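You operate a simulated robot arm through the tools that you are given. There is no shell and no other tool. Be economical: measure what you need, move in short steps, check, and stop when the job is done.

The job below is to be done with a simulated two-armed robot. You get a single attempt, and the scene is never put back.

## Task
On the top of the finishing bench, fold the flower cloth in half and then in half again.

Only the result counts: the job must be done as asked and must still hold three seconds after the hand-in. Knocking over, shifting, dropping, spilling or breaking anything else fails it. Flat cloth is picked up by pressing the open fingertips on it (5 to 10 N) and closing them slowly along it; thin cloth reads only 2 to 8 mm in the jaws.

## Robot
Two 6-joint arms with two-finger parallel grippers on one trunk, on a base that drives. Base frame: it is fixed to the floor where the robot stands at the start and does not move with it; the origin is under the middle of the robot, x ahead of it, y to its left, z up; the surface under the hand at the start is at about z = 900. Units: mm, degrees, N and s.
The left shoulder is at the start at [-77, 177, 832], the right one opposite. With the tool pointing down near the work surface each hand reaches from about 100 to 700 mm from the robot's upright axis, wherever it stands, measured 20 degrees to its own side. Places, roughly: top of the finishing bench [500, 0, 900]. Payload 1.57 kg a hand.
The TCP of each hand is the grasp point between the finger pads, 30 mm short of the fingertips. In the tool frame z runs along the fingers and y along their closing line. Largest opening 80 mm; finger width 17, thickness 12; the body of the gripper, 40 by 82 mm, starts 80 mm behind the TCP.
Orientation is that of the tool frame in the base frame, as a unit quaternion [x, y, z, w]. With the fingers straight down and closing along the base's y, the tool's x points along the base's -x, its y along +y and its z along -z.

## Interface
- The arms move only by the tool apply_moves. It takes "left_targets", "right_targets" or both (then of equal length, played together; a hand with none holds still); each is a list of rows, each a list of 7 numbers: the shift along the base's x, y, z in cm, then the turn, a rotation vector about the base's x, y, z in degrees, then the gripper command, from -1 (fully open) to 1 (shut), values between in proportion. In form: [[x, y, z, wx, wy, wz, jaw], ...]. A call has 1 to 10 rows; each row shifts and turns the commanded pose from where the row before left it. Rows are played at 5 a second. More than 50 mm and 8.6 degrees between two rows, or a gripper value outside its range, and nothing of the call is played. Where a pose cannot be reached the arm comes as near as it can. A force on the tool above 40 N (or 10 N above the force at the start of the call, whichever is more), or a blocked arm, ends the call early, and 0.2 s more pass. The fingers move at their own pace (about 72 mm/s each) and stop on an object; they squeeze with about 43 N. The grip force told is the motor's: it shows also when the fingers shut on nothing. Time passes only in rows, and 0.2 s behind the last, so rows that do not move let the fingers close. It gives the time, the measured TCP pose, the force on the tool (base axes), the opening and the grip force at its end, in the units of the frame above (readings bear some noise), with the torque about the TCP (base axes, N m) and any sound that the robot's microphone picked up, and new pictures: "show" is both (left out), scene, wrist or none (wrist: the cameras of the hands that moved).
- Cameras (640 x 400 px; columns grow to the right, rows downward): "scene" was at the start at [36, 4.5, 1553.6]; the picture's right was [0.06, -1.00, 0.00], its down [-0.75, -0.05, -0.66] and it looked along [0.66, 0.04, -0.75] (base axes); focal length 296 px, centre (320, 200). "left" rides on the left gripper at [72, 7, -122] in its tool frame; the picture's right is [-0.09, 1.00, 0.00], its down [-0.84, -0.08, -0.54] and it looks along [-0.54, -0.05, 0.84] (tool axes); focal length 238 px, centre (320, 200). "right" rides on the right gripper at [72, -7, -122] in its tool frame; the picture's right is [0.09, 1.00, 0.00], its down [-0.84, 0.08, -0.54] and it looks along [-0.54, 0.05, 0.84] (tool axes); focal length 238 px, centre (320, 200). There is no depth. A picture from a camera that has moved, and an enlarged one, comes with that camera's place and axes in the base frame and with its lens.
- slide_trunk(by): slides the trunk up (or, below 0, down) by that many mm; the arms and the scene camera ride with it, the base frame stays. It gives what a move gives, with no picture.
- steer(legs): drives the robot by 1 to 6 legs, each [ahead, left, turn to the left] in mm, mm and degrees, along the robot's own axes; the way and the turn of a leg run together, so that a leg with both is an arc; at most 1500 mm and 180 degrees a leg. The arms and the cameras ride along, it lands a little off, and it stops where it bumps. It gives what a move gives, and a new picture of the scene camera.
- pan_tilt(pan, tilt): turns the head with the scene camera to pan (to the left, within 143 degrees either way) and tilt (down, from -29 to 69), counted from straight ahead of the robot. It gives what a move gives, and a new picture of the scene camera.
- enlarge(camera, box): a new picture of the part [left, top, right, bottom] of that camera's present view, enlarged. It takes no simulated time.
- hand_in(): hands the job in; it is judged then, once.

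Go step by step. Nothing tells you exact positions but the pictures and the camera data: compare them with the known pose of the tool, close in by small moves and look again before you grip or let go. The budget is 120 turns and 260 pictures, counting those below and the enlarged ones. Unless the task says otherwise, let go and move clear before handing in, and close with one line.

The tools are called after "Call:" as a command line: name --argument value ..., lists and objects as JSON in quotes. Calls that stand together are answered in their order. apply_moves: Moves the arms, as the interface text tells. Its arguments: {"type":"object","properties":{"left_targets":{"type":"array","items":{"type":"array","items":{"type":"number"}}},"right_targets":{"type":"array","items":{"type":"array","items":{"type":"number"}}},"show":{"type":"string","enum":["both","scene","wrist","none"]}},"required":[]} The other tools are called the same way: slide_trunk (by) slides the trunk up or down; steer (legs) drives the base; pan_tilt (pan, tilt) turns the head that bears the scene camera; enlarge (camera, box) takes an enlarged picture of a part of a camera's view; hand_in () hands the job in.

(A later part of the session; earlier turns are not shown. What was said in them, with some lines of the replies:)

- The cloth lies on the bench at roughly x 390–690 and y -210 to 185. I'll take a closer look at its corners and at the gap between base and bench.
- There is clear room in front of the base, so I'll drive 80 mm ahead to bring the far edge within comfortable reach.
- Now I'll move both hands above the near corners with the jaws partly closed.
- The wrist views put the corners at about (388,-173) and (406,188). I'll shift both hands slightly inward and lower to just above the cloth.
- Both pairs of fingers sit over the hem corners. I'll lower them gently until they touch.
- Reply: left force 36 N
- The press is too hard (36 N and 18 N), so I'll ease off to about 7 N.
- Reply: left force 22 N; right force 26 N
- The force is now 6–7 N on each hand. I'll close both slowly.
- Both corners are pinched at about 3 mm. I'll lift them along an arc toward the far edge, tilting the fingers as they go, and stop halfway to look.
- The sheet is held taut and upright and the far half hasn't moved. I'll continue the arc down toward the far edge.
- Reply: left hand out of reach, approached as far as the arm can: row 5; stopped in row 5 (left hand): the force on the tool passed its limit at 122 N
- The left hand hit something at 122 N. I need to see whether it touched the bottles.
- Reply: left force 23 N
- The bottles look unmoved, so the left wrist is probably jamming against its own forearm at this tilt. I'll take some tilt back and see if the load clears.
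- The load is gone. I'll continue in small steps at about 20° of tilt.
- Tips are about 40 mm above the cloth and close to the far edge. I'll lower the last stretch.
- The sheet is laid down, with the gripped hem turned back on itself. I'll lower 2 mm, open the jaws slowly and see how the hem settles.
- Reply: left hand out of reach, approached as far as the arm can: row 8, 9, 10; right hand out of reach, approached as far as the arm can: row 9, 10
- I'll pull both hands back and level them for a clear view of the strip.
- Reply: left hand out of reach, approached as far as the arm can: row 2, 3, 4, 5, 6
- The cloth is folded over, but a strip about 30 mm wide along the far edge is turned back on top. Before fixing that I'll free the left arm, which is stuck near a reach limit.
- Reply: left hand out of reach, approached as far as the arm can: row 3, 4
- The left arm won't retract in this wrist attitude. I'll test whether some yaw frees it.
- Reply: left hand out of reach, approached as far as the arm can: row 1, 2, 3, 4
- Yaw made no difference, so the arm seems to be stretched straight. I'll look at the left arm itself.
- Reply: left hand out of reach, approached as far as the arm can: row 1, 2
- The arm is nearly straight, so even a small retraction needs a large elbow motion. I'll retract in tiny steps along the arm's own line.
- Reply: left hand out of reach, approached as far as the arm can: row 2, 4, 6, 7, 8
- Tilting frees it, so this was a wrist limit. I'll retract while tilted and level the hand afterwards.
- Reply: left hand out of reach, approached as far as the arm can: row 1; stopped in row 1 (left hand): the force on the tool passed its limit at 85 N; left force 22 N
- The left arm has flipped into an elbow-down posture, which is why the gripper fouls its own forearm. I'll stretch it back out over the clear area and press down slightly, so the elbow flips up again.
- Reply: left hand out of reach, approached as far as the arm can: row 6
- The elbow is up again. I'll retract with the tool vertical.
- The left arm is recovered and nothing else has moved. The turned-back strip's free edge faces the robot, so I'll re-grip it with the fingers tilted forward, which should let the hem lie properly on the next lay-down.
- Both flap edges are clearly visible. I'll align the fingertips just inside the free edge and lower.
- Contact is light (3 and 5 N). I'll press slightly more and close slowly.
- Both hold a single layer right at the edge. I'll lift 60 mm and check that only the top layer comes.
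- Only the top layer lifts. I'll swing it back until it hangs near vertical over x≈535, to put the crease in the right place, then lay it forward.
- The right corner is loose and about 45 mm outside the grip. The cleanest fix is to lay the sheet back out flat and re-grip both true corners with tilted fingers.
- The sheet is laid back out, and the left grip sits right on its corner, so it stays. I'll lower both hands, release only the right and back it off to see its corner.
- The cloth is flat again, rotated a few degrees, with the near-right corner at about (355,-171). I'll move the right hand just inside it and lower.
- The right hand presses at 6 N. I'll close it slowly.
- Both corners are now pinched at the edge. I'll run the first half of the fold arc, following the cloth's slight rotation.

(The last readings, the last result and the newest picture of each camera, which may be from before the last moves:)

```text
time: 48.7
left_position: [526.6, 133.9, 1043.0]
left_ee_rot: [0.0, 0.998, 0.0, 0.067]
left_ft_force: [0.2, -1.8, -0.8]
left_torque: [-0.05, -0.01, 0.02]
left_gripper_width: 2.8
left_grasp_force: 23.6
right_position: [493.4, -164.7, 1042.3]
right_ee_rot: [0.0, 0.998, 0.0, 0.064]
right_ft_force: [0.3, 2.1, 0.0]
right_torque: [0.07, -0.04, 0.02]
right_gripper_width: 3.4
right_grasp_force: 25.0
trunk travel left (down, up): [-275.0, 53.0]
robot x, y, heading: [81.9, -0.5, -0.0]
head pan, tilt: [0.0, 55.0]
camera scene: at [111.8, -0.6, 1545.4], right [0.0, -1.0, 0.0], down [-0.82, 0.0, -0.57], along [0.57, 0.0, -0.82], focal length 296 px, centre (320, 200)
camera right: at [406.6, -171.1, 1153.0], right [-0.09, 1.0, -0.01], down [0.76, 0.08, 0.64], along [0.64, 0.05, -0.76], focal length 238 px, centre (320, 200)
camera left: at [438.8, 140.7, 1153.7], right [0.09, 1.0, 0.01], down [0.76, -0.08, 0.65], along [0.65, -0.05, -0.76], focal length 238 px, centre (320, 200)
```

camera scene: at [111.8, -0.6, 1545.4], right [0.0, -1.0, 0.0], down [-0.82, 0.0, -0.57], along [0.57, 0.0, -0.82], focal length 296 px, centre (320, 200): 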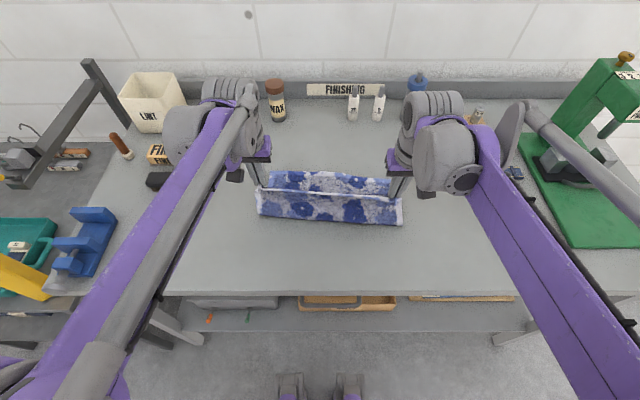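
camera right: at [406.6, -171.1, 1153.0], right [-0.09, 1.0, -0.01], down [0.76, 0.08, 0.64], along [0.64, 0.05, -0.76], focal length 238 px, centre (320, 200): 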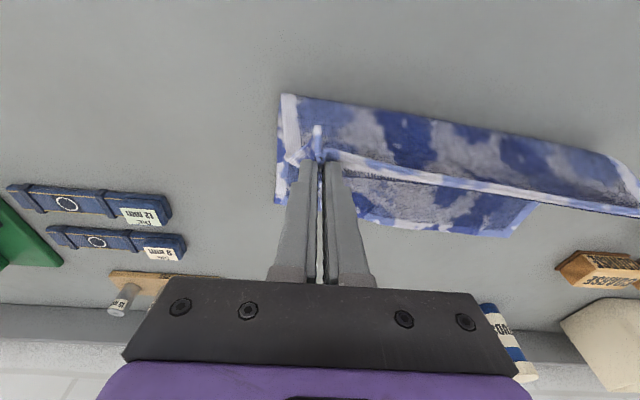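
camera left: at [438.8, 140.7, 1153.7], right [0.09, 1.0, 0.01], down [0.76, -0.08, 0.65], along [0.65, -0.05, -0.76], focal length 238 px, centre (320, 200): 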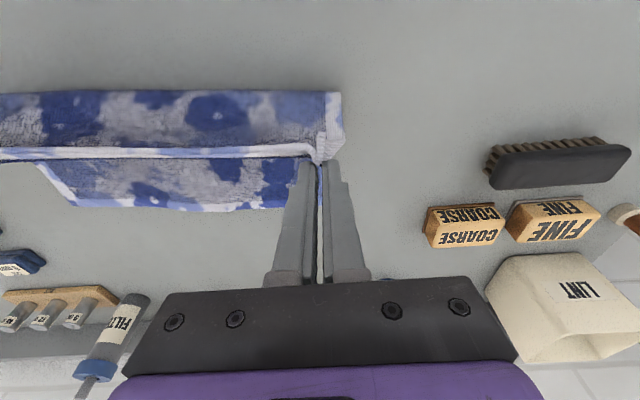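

The sheet is taut and square. Second half of the arc now.

Call:
apply_moves --left_targets '[[1.9, -0.15, -0.15, 0, 2.75, 0, 1], [1.9, -0.15, -0.32, 0, 2.75, 0, 1], [1.8, -0.15, -0.6, 0, 2.75, 0, 1], [1.65, -0.15, -0.83, 0, 2.75, 0, 1], [1.5, -0.15, -1.05, 0, 2.75, 0, 1], [1.3, -0.15, -1.2, 0, 2.75, 0, 1], [1.1, -0.15, -1.4, 0, 2.75, 0, 1], [0.8, -0.15, -1.45, 0, 2.75, 0, 1]]' --right_targets '[[2.05, -0.23, -0.15, 0, 2.75, 0, 1], [2.05, -0.23, -0.32, 0, 2.75, 0, 1], [1.92, -0.23, -0.6, 0, 2.75, 0, 1], [1.8, -0.23, -0.83, 0, 2.75, 0, 1], [1.6, -0.23, -1.05, 0, 2.75, 0, 1], [1.4, -0.23, -1.2, 0, 2.75, 0, 1], [1.15, -0.23, -1.4, 0, 2.75, 0, 1], [0.85, -0.23, -1.45, 0, 2.75, 0, 1]]'

```text
time: 50.5
left_position: [645.5, 120.1, 972.4]
left_ee_rot: [0.0, 0.992, -0.001, -0.125]
left_ft_force: [-0.6, -4.5, -0.8]
left_torque: [-0.09, -0.01, 0.09]
left_gripper_width: 2.6
left_grasp_force: 23.9
right_position: [620.4, -181.3, 972.1]
right_ee_rot: [0.0, 0.992, 0.0, -0.127]
right_ft_force: [0.0, 3.1, 0.3]
right_torque: [0.13, -0.05, -0.02]
right_gripper_width: 3.4
right_grasp_force: 24.2
trunk travel left (down, up): [-275.0, 53.0]
robot x, y, heading: [79.0, -2.0, 0.2]
head pan, tilt: [0.0, 55.0]
camera scene: at [110.9, -0.6, 1545.4], right [0.0, -1.0, 0.0], down [-0.82, 0.0, -0.57], along [0.57, 0.0, -0.82], focal length 296 px, centre (320, 200)
camera right: at [581.4, -188.9, 1107.7], right [-0.09, 1.0, 0.02], down [0.95, 0.08, 0.31], along [0.31, 0.05, -0.95], focal length 238 px, centre (320, 200)
camera left: at [604.6, 127.9, 1107.5], right [0.09, 1.0, -0.02], down [0.94, -0.08, 0.32], along [0.32, -0.05, -0.95], focal length 238 px, centre (320, 200)
```

scene: 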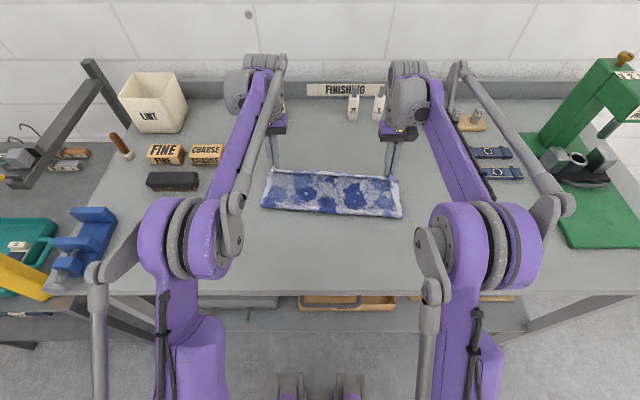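
right: 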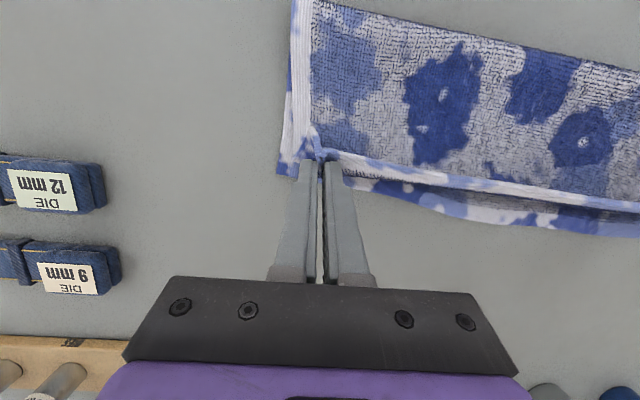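
left: 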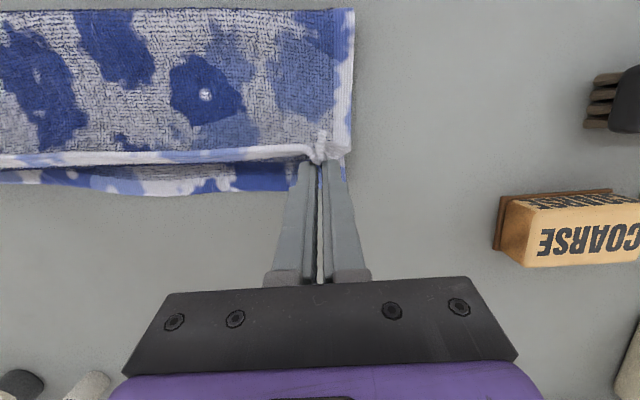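

The hem now lies close to the far edge on both sides. I'll make the last small step forward and down, with slightly more tilt.

Call:
apply_moves --left_targets '[[0.5, 0, -1.0, 0, 2, 0, 1], [0.4, 0, -1.0, 0, 2, 0, 1], [0.3, 0, -1.0, 0, 1.5, 0, 1]]' --right_targets '[[0.3, -0.2, -1.0, 0, 2, 0, 1], [0.2, -0.2, -1.0, 0, 2, 0, 1], [0.2, -0.1, -1.0, 0, 1.5, 0, 1]]' --show "wrist"

```text
time: 51.3
left_position: [655.2, 121.4, 942.9]
left_ee_rot: [0.001, 0.985, -0.001, -0.172]
left_ft_force: [-1.3, -6.1, -0.5]
left_torque: [-0.17, 0.0, 0.12]
left_gripper_width: 2.9
left_grasp_force: 23.9
right_position: [625.9, -185.5, 941.8]
right_ee_rot: [-0.001, 0.985, 0.001, -0.175]
right_ft_force: [0.0, 6.7, 1.2]
right_torque: [0.2, 0.05, -0.12]
right_gripper_width: 3.5
right_grasp_force: 25.0
trunk travel left (down, up): [-275.0, 53.0]
robot x, y, heading: [77.4, 3.4, 0.1]
head pan, tilt: [0.0, 55.0]
camera right: at [600.4, -193.5, 1081.8], right [-0.09, 1.0, 0.03], down [0.97, 0.08, 0.22], along [0.22, 0.05, -0.97], focal length 238 px, centre (320, 200)
camera left: at [629.3, 127.9, 1081.3], right [0.09, 1.0, -0.03], down [0.97, -0.08, 0.23], along [0.22, -0.05, -0.97], focal length 238 px, centre (320, 200)
```

right: 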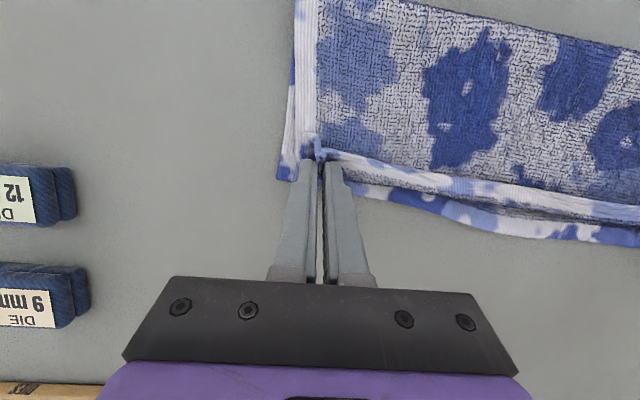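
left: 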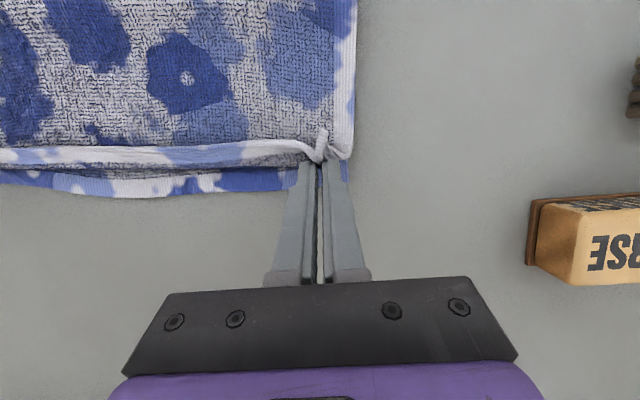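

I'll lower 2 mm, open, brush the tips outward past the edge to help unroll the hem, then retreat low toward the robot.

Call:
apply_moves --left_targets '[[0, 0, -0.2, 0, 0, 0, 1], [0, 0, 0, 0, 0, 0, 0.85], [0, 0, 0, 0, 0, 0, 0.7], [0.5, 0, 0, 0, 0, 0, 0.5], [0.7, 0, 0, 0, 0, 0, 0.5], [0.3, 0, 0.8, 0, 0, 0, 0.5], [0, 0, 1.2, 0, -3, 0, 0.5], [-1, 0, 1.2, 0, -3, 0, 0.5], [-2, 0, 0.5, 0, -4, 0, 0.5], [-3, 0, 0, 0, -4, 0, 0.5]]' --right_targets '[[0, 0, -0.2, 0, 0, 0, 1], [0, 0, 0, 0, 0, 0, 0.85], [0, 0, 0, 0, 0, 0, 0.7], [0.5, 0, 0, 0, 0, 0, 0.5], [0.7, 0, 0, 0, 0, 0, 0.5], [0.3, 0, 0.8, 0, 0, 0, 0.5], [0, 0, 1.2, 0, -3, 0, 0.5], [-1, 0, 1.2, 0, -3, 0, 0.5], [-2, 0, 0.5, 0, -4, 0, 0.5], [-3, 0, 0, 0, -4, 0, 0.5]]' --show "none"

Call:
apply_moves --left_targets '[[-3, 1, 0, 0, -6, 0, 0.5], [-4, 1, 0, 0, 0, 0, 0.5], [-4, 1, 0.5, 0, 0, 0, 0.5], [-4, 1, 1, 0, 0, 0, 0.5]]' --right_targets '[[-3, -1, 0, 0, -6, 0, 0.5], [-4, -1, 0, 0, 0, 0, 0.5], [-4, -1, 0.5, 0, 0, 0, 0.5], [-4, -1, 1, 0, 0, 0, 0.5]]'

Call:
enlarge --camera "scene" --box '[230, 130, 430, 255]'

```text
time: 53.5
left_position: [606.6, 120.3, 979.0]
left_ee_rot: [0.0, 0.999, -0.001, -0.048]
left_ft_force: [-0.3, 0.7, 0.1]
left_torque: [0.01, -0.03, 0.0]
left_gripper_width: 19.8
left_grasp_force: 0.2
right_position: [577.7, -186.7, 977.7]
right_ee_rot: [0.0, 0.999, 0.0, -0.051]
right_ft_force: [0.8, -0.2, -0.3]
right_torque: [-0.02, -0.04, 0.01]
right_gripper_width: 19.8
right_grasp_force: 0.0
trunk travel left (down, up): [-275.0, 53.0]
robot x, y, heading: [78.3, 1.1, 0.2]
head pan, tilt: [0.0, 55.0]
```

```text
time: 54.5
left_position: [457.5, 162.4, 994.7]
left_ee_rot: [0.001, 1.0, 0.0, 0.003]
left_ft_force: [0.2, 0.2, 0.2]
left_torque: [-0.05, -0.02, -0.02]
left_gripper_width: 20.2
left_grasp_force: 0.1
right_position: [428.7, -225.8, 991.6]
right_ee_rot: [0.0, 1.0, 0.0, 0.001]
right_ft_force: [0.1, -0.3, 0.3]
right_torque: [-0.01, -0.05, -0.05]
right_gripper_width: 20.0
right_grasp_force: 0.1
trunk travel left (down, up): [-275.0, 53.0]
robot x, y, heading: [77.3, -0.9, 0.0]
head pan, tilt: [0.0, 55.0]
camera scene: at [105.4, -0.3, 1545.3], right [0.0, -1.0, 0.0], down [-0.82, 0.0, -0.58], along [0.58, 0.0, -0.82], focal length 296 px, centre (320, 200)
camera right: at [355.4, -233.2, 1114.6], right [-0.09, 1.0, 0.0], down [0.84, 0.08, 0.54], along [0.54, 0.05, -0.84], focal length 238 px, centre (320, 200)
camera left: at [384.5, 169.6, 1115.1], right [0.09, 1.0, 0.0], down [0.83, -0.08, 0.55], along [0.55, -0.05, -0.84], focal length 238 px, centre (320, 200)
```

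scene: 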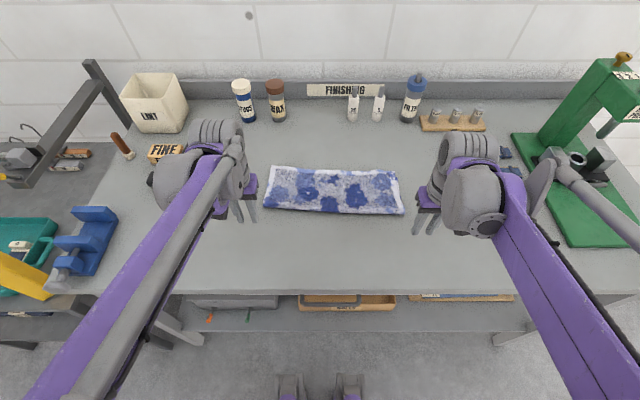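
right: 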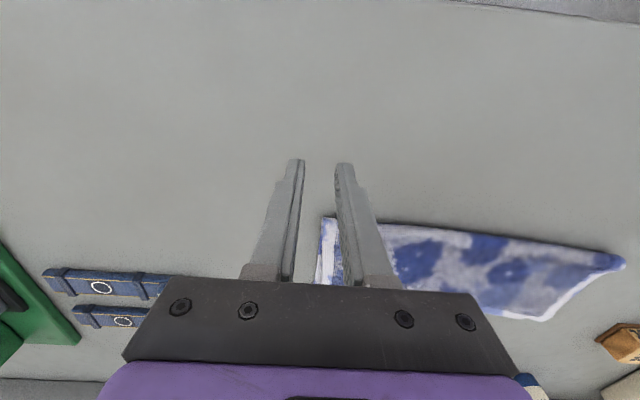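
left: 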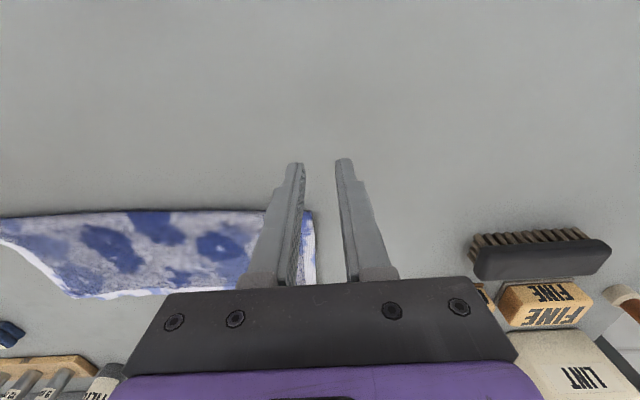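

```text
3.20 times, centred on (330, 192) of scene
camera zoom: at [105.4, -0.3, 1545.3], right [0.0, -1.0, 0.0], down [-0.82, 0.0, -0.58], along [0.58, 0.0, -0.82], focal length 949 px, centre (288, 224)
```

zoom: 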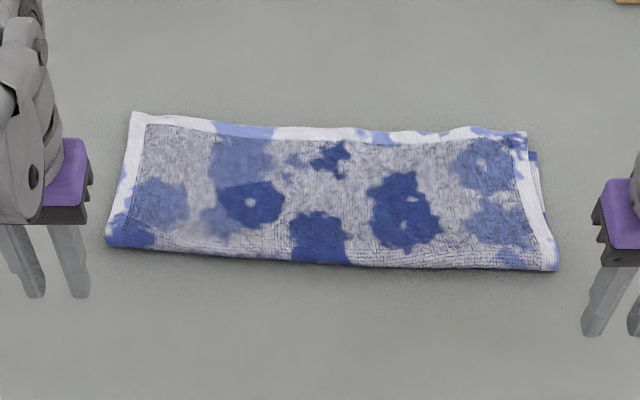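

That is a clean first fold: the strip is about 360 × 140 mm, hem square, with a small overhang at the far edge. Next I'll fold the right end over to the left with the right hand, clipping both layers at the middle of the right edge, so the left arm moves out of the way.

Call:
apply_moves --left_targets '[[-1.5, 3, 1, 0, 0, 0, 0.5], [-1.5, 3, 1, 0, 0, 0, 0.5], [-1.5, 3, 1, 0, 0, 0, 0.5], [-1.5, 3, 1.5, 0, 0, 0, 0.5], [-1.5, 3, 1.5, 0, 0, 0, 0.5]]' --right_targets '[[3, 0.3, 0, 1.2, 0, 0, 0.4], [3, 0.3, 0, 1.2, 0, 0, 0.4], [3, 0.3, 0, 1.2, 0, 0, 0.4], [3, 0.2, -1, 1.2, 0, 0, 0.4], [3, 0.2, -1, 1.2, 0, 0, 0.4]]'

```text
time: 55.7
left_position: [386.8, 313.3, 1053.0]
left_ee_rot: [0.0, 1.0, 0.0, 0.003]
left_ft_force: [0.1, 0.0, -0.3]
left_torque: [0.0, 0.0, 0.04]
left_gripper_width: 20.2
left_grasp_force: 0.0
right_position: [581.0, -212.5, 972.4]
right_ee_rot: [0.0, 0.999, 0.052, 0.0]
right_ft_force: [0.2, 0.1, 0.3]
right_torque: [0.02, -0.01, 0.01]
right_gripper_width: 24.0
right_grasp_force: 0.0
trunk travel left (down, up): [-275.0, 53.0]
robot x, y, heading: [78.4, -4.6, -0.1]
head pan, tilt: [0.0, 55.0]
camera scene: at [110.4, -0.4, 1545.4], right [0.0, -1.0, 0.0], down [-0.82, 0.0, -0.57], along [0.57, 0.0, -0.82], focal length 296 px, centre (320, 200)
camera right: at [510.3, -233.5, 1093.2], right [-0.09, 0.99, 0.1], down [0.84, 0.02, 0.55], along [0.54, 0.14, -0.83], focal length 238 px, centre (320, 200)
camera left: at [314.2, 319.0, 1174.3], right [0.09, 1.0, 0.0], down [0.83, -0.08, 0.55], along [0.54, -0.05, -0.84], focal length 238 px, centre (320, 200)
```

scene: 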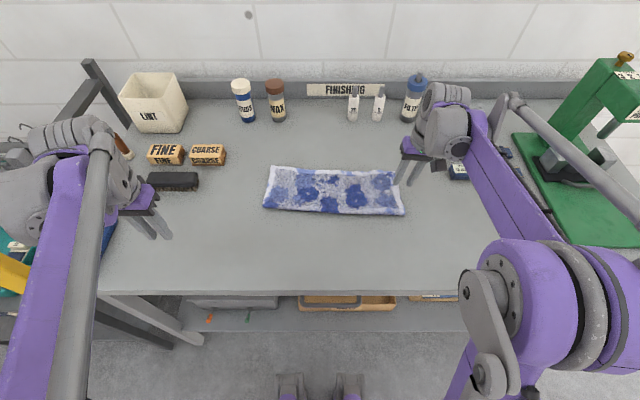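
right: 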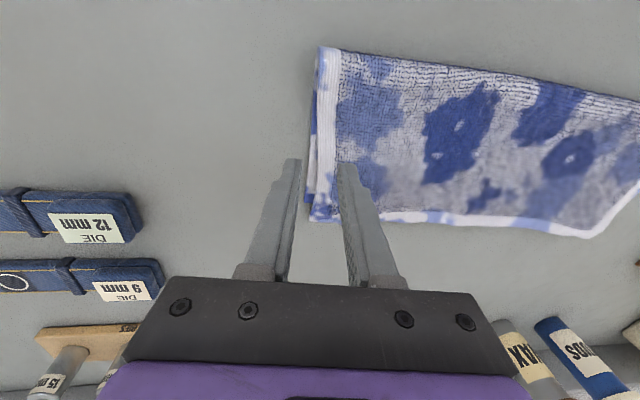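
left: 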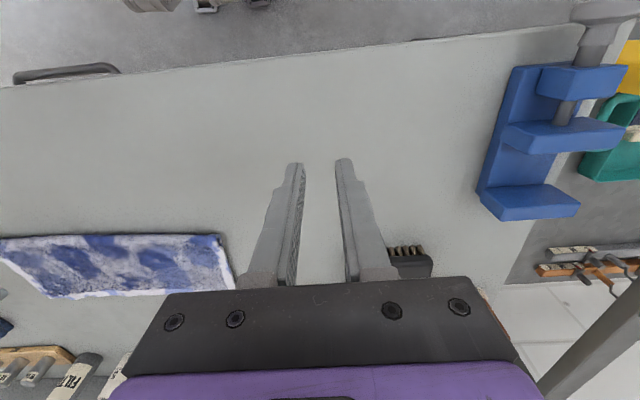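

The edge lies at y≈-214 under the gap between the fingers, as planned. I'll lower.

Call:
apply_moves --right_targets '[[0.2, 0.15, -1.5, 0, 0, 0, 0.4], [0, 0, -1.3, 0, 0, 0, 0.4], [0, 0, -0.6, 0, 0, 0, 0.4], [0, 0, -0.3, 0, 0, 0, 0.4], [0, 0, 0, 0, 0, 0, 0.4]]' --show "wrist"

```text
time: 56.9
left_position: [385.1, 311.9, 1054.0]
left_ee_rot: [0.0, 1.0, 0.0, 0.003]
left_ft_force: [0.9, 0.8, 0.3]
left_torque: [-0.01, 0.0, 0.03]
left_gripper_width: 20.0
left_grasp_force: 0.1
right_position: [582.5, -212.4, 935.4]
right_ee_rot: [0.0, 0.999, 0.053, 0.0]
right_ft_force: [1.0, 0.6, 2.7]
right_torque: [0.06, 0.02, -0.01]
right_gripper_width: 23.9
right_grasp_force: 0.2
trunk travel left (down, up): [-275.0, 53.0]
robot x, y, heading: [77.0, 1.8, 0.1]
head pan, tilt: [0.0, 55.0]
camera right: at [511.2, -231.7, 1055.6], right [-0.09, 0.99, 0.1], down [0.84, 0.02, 0.55], along [0.54, 0.14, -0.83], focal length 238 px, centre (320, 200)
```

right: 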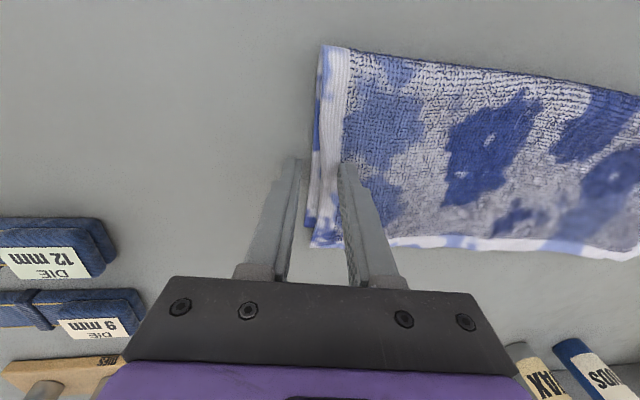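

Call:
apply_moves --right_targets '[[0, 0, -0.1, 0, 0, 0, 0.4], [0, 0, -0.1, 0, 0, 0, 0.4], [0, 0, 0, 0, 0, 0, 0.4]]' --show "none"

```text
time: 57.7
left_position: [385.1, 311.5, 1053.9]
left_ee_rot: [-0.001, 1.0, -0.001, 0.002]
left_ft_force: [0.5, 1.1, -0.6]
left_torque: [0.02, -0.03, -0.01]
left_gripper_width: 20.1
left_grasp_force: 0.0
right_position: [582.4, -211.7, 932.9]
right_ee_rot: [-0.001, 0.999, 0.053, 0.001]
right_ft_force: [4.0, -1.7, 13.7]
right_torque: [0.21, -0.11, -0.04]
right_gripper_width: 24.7
right_grasp_force: 0.3
trunk travel left (down, up): [-275.0, 53.0]
robot x, y, heading: [79.7, 0.7, 0.2]
head pan, tilt: [0.0, 55.0]
```

Call:
apply_moves --right_targets '[[0, 0, 0.03, 0, 0, 0, 0.46], [0, 0, 0, 0, 0, 0, 0.52], [0, 0, 0, 0, 0, 0, 0.58], [0, 0, 0, 0, 0, 0, 0.64], [0, 0, 0, 0, 0, 0, 0.7], [0, 0, 0, 0, 0, 0, 0.76], [0, 0, 0, 0, 0, 0, 0.84], [0, 0, 0, 0, 0, 0, 0.92], [0, 0, 0, 0, 0, 0, 1], [0, 0, 0, 0, 0, 0, 1]]' --show "wrist"

Call:
enlarge --camera "right" --box '[240, 40, 440, 260]'

```text
time: 59.9
left_position: [385.5, 312.0, 1054.2]
left_ee_rot: [0.0, 1.0, -0.001, 0.004]
left_ft_force: [0.1, 0.2, 0.2]
left_torque: [0.03, 0.01, 0.01]
left_gripper_width: 20.0
left_grasp_force: 0.1
right_position: [582.5, -211.2, 933.6]
right_ee_rot: [0.0, 0.999, 0.052, 0.001]
right_ft_force: [-0.3, 3.3, 20.5]
right_torque: [0.26, 0.0, -0.01]
right_gripper_width: 4.5
right_grasp_force: 25.1
trunk travel left (down, up): [-275.0, 53.0]
robot x, y, heading: [80.3, 1.3, -0.1]
head pan, tilt: [0.0, 55.0]
camera right: at [510.1, -231.3, 1054.7], right [-0.09, 0.99, 0.1], down [0.84, 0.02, 0.55], along [0.54, 0.14, -0.83], focal length 238 px, centre (320, 200)
```

right: 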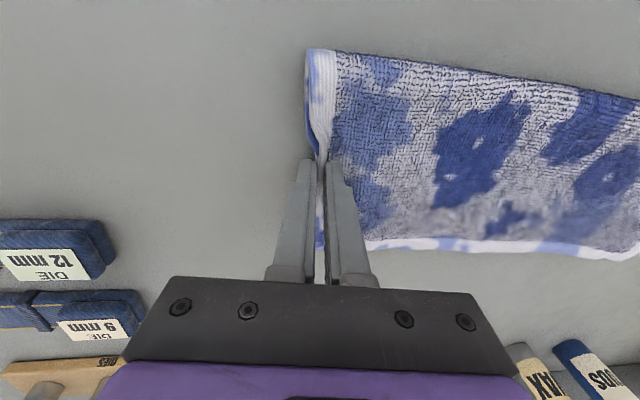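

```text
1.82 times, centred on (340, 150) of right
camera zoom: at [510.1, -231.3, 1054.7], right [-0.09, 0.99, 0.1], down [0.84, 0.02, 0.55], along [0.54, 0.14, -0.83], focal length 433 px, centre (284, 291)
```

zoom: 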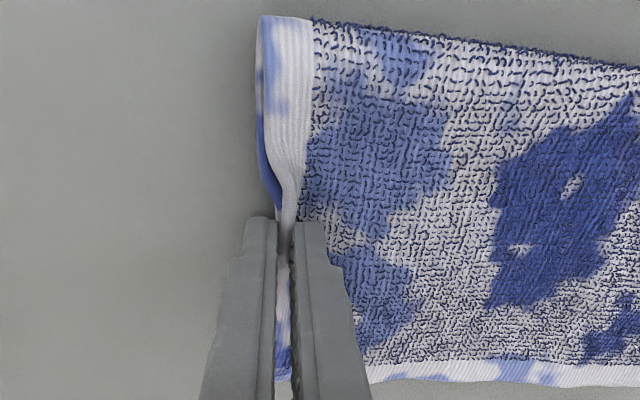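

The opening reads 4.5 mm with both edges turned up between the pads, so it seems to hold both layers. I'll lift slightly to verify.

Call:
apply_moves --right_targets '[[0.05, 0.4, 1.2, -1, 0, 0, 1], [0.05, 0.5, 1.3, -1, 0, 0, 1], [0.1, 0.7, 1.3, -1, 0, 0, 1], [0.1, 0.9, 1.2, -1, 0, 0, 1]]'

Call:
enlarge --camera "scene" --box '[230, 130, 430, 255]'

```text
time: 60.9
left_position: [385.3, 312.1, 1053.2]
left_ee_rot: [0.0, 1.0, -0.001, 0.003]
left_ft_force: [-0.5, 0.4, -0.3]
left_torque: [0.0, -0.01, -0.04]
left_gripper_width: 20.0
left_grasp_force: 0.0
right_position: [587.0, -186.3, 983.7]
right_ee_rot: [-0.001, 1.0, 0.018, 0.0]
right_ft_force: [-0.1, 0.1, 0.1]
right_torque: [0.02, -0.02, -0.02]
right_gripper_width: 4.1
right_grasp_force: 25.1
trunk travel left (down, up): [-275.0, 53.0]
robot x, y, heading: [79.1, 0.7, -0.0]
head pan, tilt: [0.0, 55.0]
camera scene: at [109.1, -0.1, 1545.4], right [0.0, -1.0, 0.0], down [-0.82, 0.0, -0.57], along [0.57, 0.0, -0.82], focal length 296 px, centre (320, 200)
camera right: at [514.2, -198.5, 1105.4], right [-0.09, 1.0, 0.03], down [0.84, 0.06, 0.54], along [0.54, 0.08, -0.84], focal length 238 px, centre (320, 200)
```

scene: 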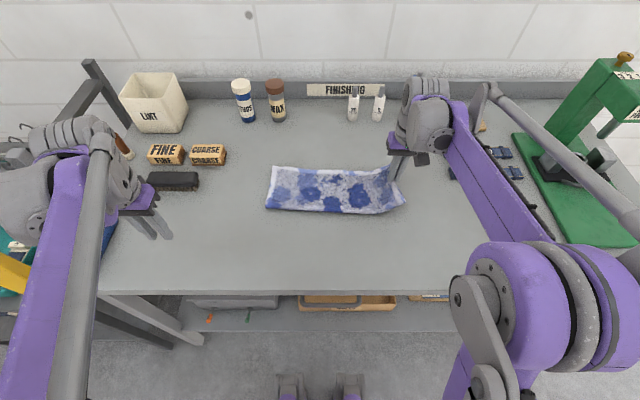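
right: 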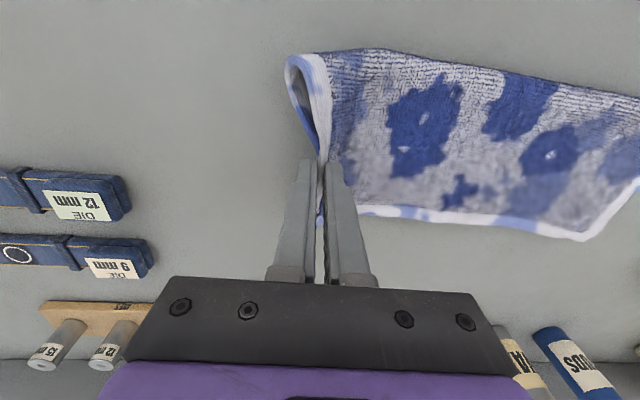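

```text
3.20 times, centred on (330, 192) of scene
camera zoom: at [109.1, -0.1, 1545.4], right [0.0, -1.0, 0.0], down [-0.82, 0.0, -0.57], along [0.57, 0.0, -0.82], focal length 949 px, centre (288, 224)
```

zoom: 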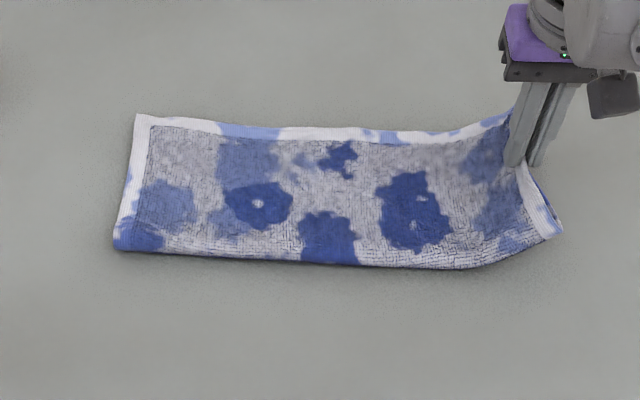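

Both layers come up together. I'll carry the end along an arc toward the left end, rolling the fingers as it goes.

Call:
apply_moves --right_targets '[[0.15, 0.55, 1.55, -1, 0, 0, 1], [0.15, 0.55, 1.55, -1, 0, 0, 1], [0.15, 1.95, 1.55, -1.5, 0, 0, 1], [0.15, 1.95, 1.55, -1.5, 0, 0, 1], [0.15, 2.47, 1, -2, 0, 0, 1], [0.15, 2.47, 1, -2, 0, 0, 1], [0.15, 2.75, 0.33, -2, 0, 0, 1], [0.15, 2.75, 0.33, -2, 0, 0, 1]]'

Call:
enlarge --camera "scene" --box '[230, 110, 430, 235]'

```text
time: 62.7
left_position: [386.0, 312.8, 1053.1]
left_ee_rot: [0.001, 1.0, 0.0, 0.002]
left_ft_force: [0.0, -0.5, 0.6]
left_torque: [0.0, -0.01, -0.03]
left_gripper_width: 20.0
left_grasp_force: 0.2
right_position: [599.0, -32.5, 1072.2]
right_ee_rot: [0.0, 0.995, -0.096, 0.0]
right_ft_force: [-0.2, 1.0, -0.4]
right_torque: [0.09, 0.0, 0.01]
right_gripper_width: 4.2
right_grasp_force: 24.6
trunk travel left (down, up): [-275.0, 53.0]
robot x, y, heading: [78.9, -0.5, 0.1]
head pan, tilt: [0.0, 55.0]
camera scene: at [109.6, 0.5, 1545.4], right [0.0, -1.0, 0.0], down [-0.82, 0.0, -0.57], along [0.57, 0.0, -0.82], focal length 296 px, centre (320, 200)
camera right: at [527.4, -15.7, 1193.0], right [-0.09, 0.98, -0.19], down [0.84, 0.18, 0.52], along [0.54, -0.11, -0.83], focal length 238 px, centre (320, 200)
```

scene: 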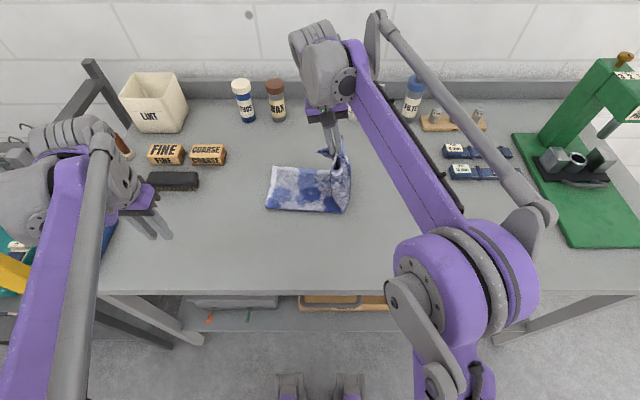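
right: 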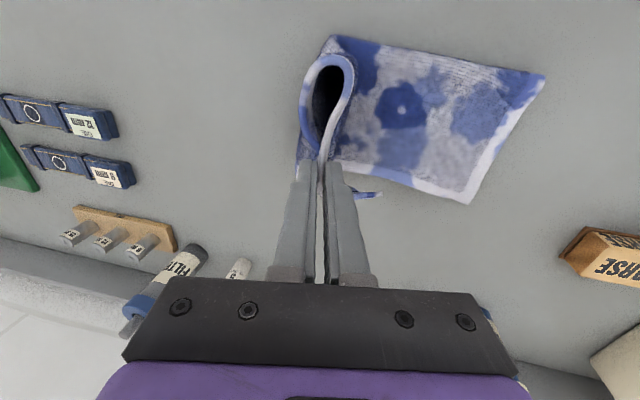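

```text
3.20 times, centred on (330, 172) of scene
camera zoom: at [109.6, 0.5, 1545.4], right [0.0, -1.0, 0.0], down [-0.82, 0.0, -0.57], along [0.57, 0.0, -0.82], focal length 949 px, centre (288, 288)
```

zoom: 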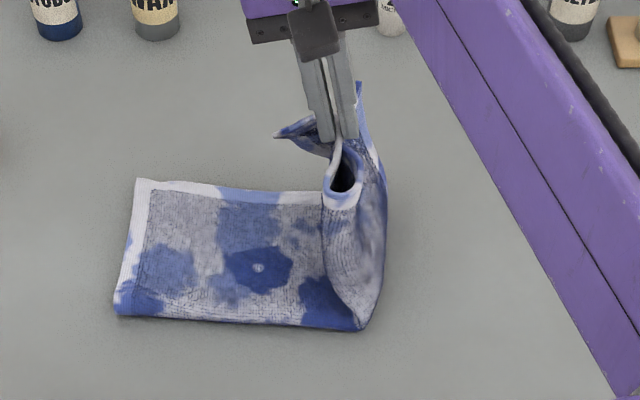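

The fold is going well. I'll bring the second half down toward the left end.

Call:
apply_moves --right_targets '[[0.1, 2.65, -0.37, -2, 0, 0, 1], [0.1, 2.65, -0.38, -2, 0, 0, 1], [0.1, 2.35, -1.0, -2, 0, 0, 1], [0.1, 2.35, -1.05, -2, 0, 0, 1], [0.1, 1.85, -1.55, -2, 0, 0, 1], [0.1, 1.85, -1.6, -2, 0, 0, 1], [0.1, 1.2, -2.0, -2, 0, 0, 1], [0.1, 1.2, -2.0, -2, 0, 0, 1]]'

Call:
enlarge --camera "scene" --box '[210, 110, 410, 235]'

```text
time: 64.5
left_position: [385.6, 312.4, 1052.9]
left_ee_rot: [0.0, 1.0, -0.002, 0.002]
left_ft_force: [0.0, -0.7, 0.5]
left_torque: [0.01, 0.01, -0.01]
left_gripper_width: 20.1
left_grasp_force: 0.0
right_position: [606.6, 128.8, 970.4]
right_ee_rot: [0.0, 0.972, -0.235, 0.001]
right_ft_force: [-0.2, 0.2, -0.3]
right_torque: [0.07, 0.0, -0.03]
right_gripper_width: 4.1
right_grasp_force: 24.7
trunk travel left (down, up): [-275.0, 53.0]
robot x, y, heading: [78.7, 1.6, 0.1]
head pan, tilt: [0.0, 55.0]
camera scene: at [109.6, 0.2, 1545.4], right [0.0, -1.0, 0.0], down [-0.82, 0.0, -0.57], along [0.57, 0.0, -0.82], focal length 296 px, centre (320, 200)
camera right: at [535.1, 177.6, 1083.3], right [-0.09, 0.89, -0.45], down [0.84, 0.32, 0.45], along [0.54, -0.34, -0.77], focal length 238 px, centre (320, 200)
```

scene: 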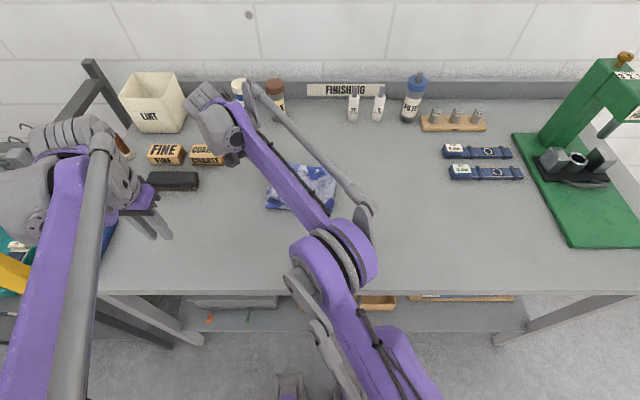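
right: 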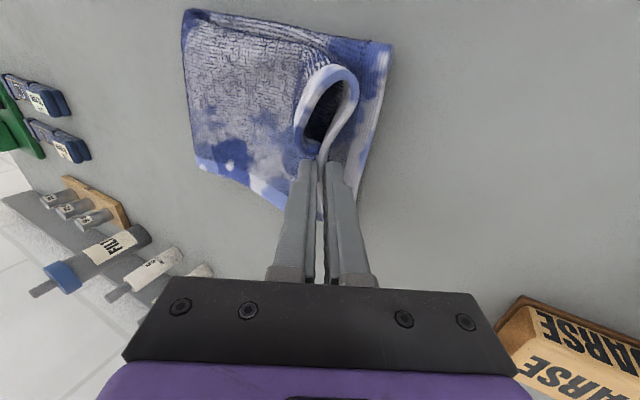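

```text
3.20 times, centred on (310, 172) of scene
camera zoom: at [109.6, 0.2, 1545.4], right [0.0, -1.0, 0.0], down [-0.82, 0.0, -0.57], along [0.57, 0.0, -0.82], focal length 949 px, centre (352, 288)
```

zoom: 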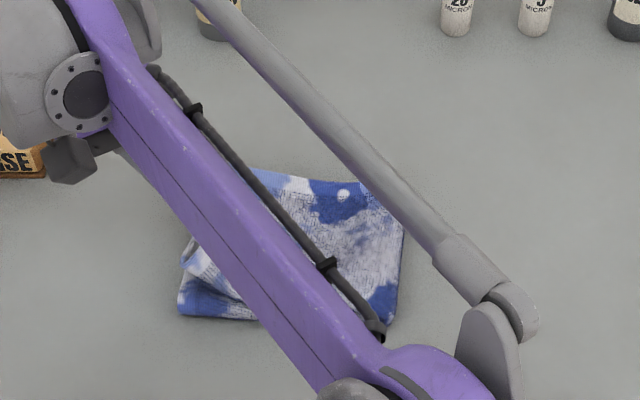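

Call:
apply_moves --right_targets '[[0, 0.6, -1.0, 0, 0, 0, 1], [0, 0.4, -1.0, 0, 0, 0, 1], [0, 0.1, -0.8, 0, 0, 0, 1]]' --show "wrist"

Call:
enlarge --camera "left" --box '[0, 150, 400, 400]'

```text
time: 65.3
left_position: [386.1, 312.5, 1053.8]
left_ee_rot: [0.0, 1.0, -0.001, 0.003]
left_ft_force: [0.5, 0.4, 1.1]
left_torque: [0.01, -0.01, 0.03]
left_gripper_width: 20.1
left_grasp_force: 0.0
right_position: [605.7, 139.1, 944.2]
right_ee_rot: [0.0, 0.972, -0.234, 0.0]
right_ft_force: [-0.6, 0.4, 1.4]
right_torque: [0.02, -0.01, -0.03]
right_gripper_width: 3.9
right_grasp_force: 24.9
trunk travel left (down, up): [-275.0, 53.0]
robot x, y, heading: [77.1, -2.3, -0.0]
head pan, tilt: [0.0, 55.0]
camera right: at [534.5, 188.3, 1056.1], right [-0.09, 0.89, -0.45], down [0.84, 0.32, 0.45], along [0.54, -0.34, -0.77], focal length 238 px, centre (320, 200)
```

right: 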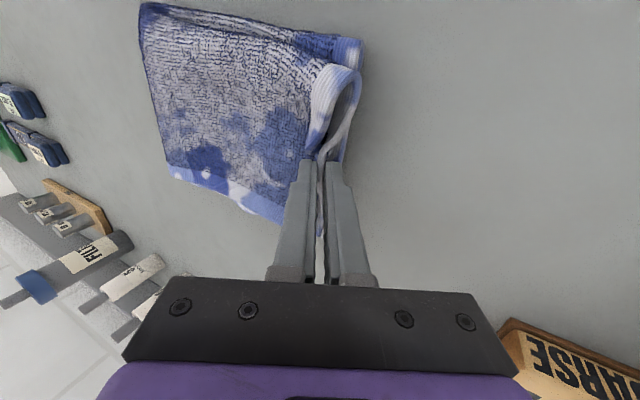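

```text
1.60 times, centred on (200, 275) of left
camera zoom: at [313.3, 318.5, 1174.4], right [0.09, 1.0, 0.0], down [0.83, -0.08, 0.55], along [0.54, -0.05, -0.84], focal length 381 px, centre (512, 80)
```

zoom: 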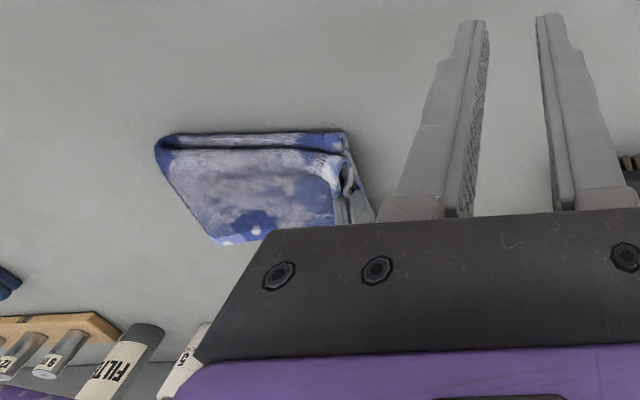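

The folded end sits on the left end with the edges leaning outward. I'll lower slightly, open slowly and back out along the fingers.

Call:
apply_moves --right_targets '[[0, 0, -0.25, 0, 0, 0, 1], [0, 0, 0, 0, 0, 0, 0.85], [0, 0, 0, 0, 0, 0, 0.7], [0, 0, 0, 0, 0, 0, 0.6], [0, 0.2, 0.4, 0, 0, 0, 0.6], [0, 0.45, 0.9, 0, 0, 0, 0.6], [0, 0.9, 1.8, 0, 0, 0, 0.6], [0, 0.9, 1.8, 0, 0, 0, 0.6], [-1, -0.5, 2, 4, 0, 0, 0.6], [-2, -2, 2, 5, 0, 0, 0.6]]' --show "scene"

```text
time: 67.5
left_position: [383.9, 309.9, 1054.0]
left_ee_rot: [0.0, 1.0, 0.0, 0.003]
left_ft_force: [0.6, -0.5, 0.4]
left_torque: [0.0, -0.02, 0.0]
left_gripper_width: 19.9
left_grasp_force: 0.2
right_position: [569.7, 134.3, 1028.5]
right_ee_rot: [-0.001, 0.988, -0.155, 0.001]
right_ft_force: [-0.8, -0.2, 1.1]
right_torque: [-0.02, -0.01, 0.01]
right_gripper_width: 15.8
right_grasp_force: 0.0
right hand out of reach, approached as far as the arm can: row 8
trunk travel left (down, up): [-275.0, 53.0]
robot x, y, heading: [77.9, -1.3, 0.0]
head pan, tilt: [0.0, 55.0]
camera scene: at [108.0, -2.0, 1545.4], right [0.0, -1.0, 0.0], down [-0.82, 0.0, -0.57], along [0.57, 0.0, -0.82], focal length 296 px, centre (320, 200)
```

scene: 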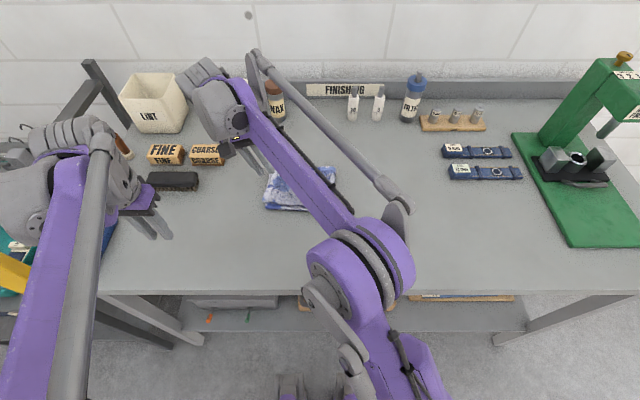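

Now the right hand goes back to its own side.

Call:
apply_moves --right_targets '[[-2, -3, 0, 5, 0, 0, 0.6], [-2, -4, 0, 5, 0, 0, 0.6], [-2, -4, 0, 5, 0, 0, 0.6], [-2, -4, 0, 2.8, 0, 0, 0.6], [-2, -4, 0, 0, 0, 0, 0.6], [-2, -4, 0, 0, 0, 0, 0.6], [-1, -4, 0, 0, 0, 0, 0.6], [0, -4, 0, 0, 0, 0, 0.6]]' --show "scene"

Call:
enlarge --camera "scene" --box '[220, 130, 380, 230]'

```text
time: 69.3
left_position: [385.2, 312.6, 1052.5]
left_ee_rot: [-0.001, 1.0, 0.0, 0.002]
left_ft_force: [0.1, -0.5, -0.1]
left_torque: [0.02, 0.01, 0.0]
left_gripper_width: 20.0
left_grasp_force: 0.1
right_position: [440.9, -175.8, 1029.2]
right_ee_rot: [0.0, 1.0, -0.002, 0.0]
right_ft_force: [-1.1, 0.0, 0.4]
right_torque: [0.0, -0.04, -0.02]
right_gripper_width: 15.9
right_grasp_force: 0.0
trunk travel left (down, up): [-275.0, 53.0]
robot x, y, heading: [82.0, 0.6, -0.2]
head pan, tilt: [0.0, 55.0]
camera scene: at [109.5, -1.1, 1545.4], right [0.0, -1.0, 0.0], down [-0.82, 0.0, -0.57], along [0.57, 0.0, -0.82], focal length 296 px, centre (320, 200)
```

scene: 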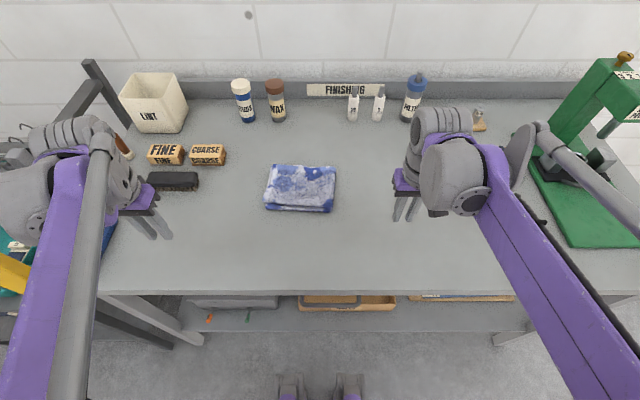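

```text
4.00 times, centred on (300, 180) of scene
camera zoom: at [109.5, -1.1, 1545.4], right [0.0, -1.0, 0.0], down [-0.82, 0.0, -0.57], along [0.57, 0.0, -0.82], focal length 1186 px, centre (400, 280)
```

zoom: 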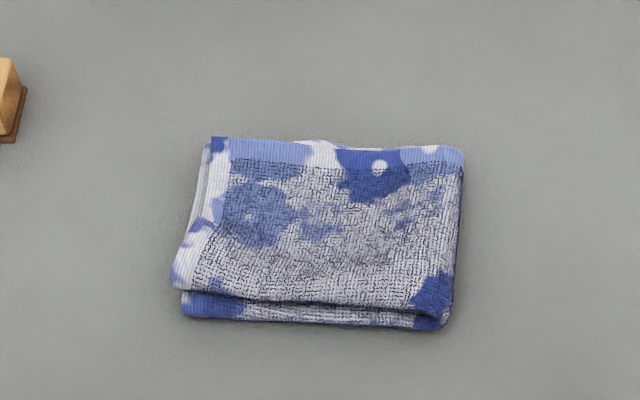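

The cloth is now a neat quarter-size rectangle, both hands are clear and open, and the bottles and blocks stand where they were. I'm handing in.

Call:
hand_in

```text
The job is handed in.
```

I folded the flower cloth in half and then in half again on the finishing bench. It now lies as a quarter-size rectangle, with layers up to about 12–25 mm out of line in places. It took a second try: the first fold left a strip turned back, so I laid the cloth flat and folded it again. The left hand's force limit also tripped twice on the way (122 N and 85 N), most likely against its own forearm; nothing else looked moved in the last picture.
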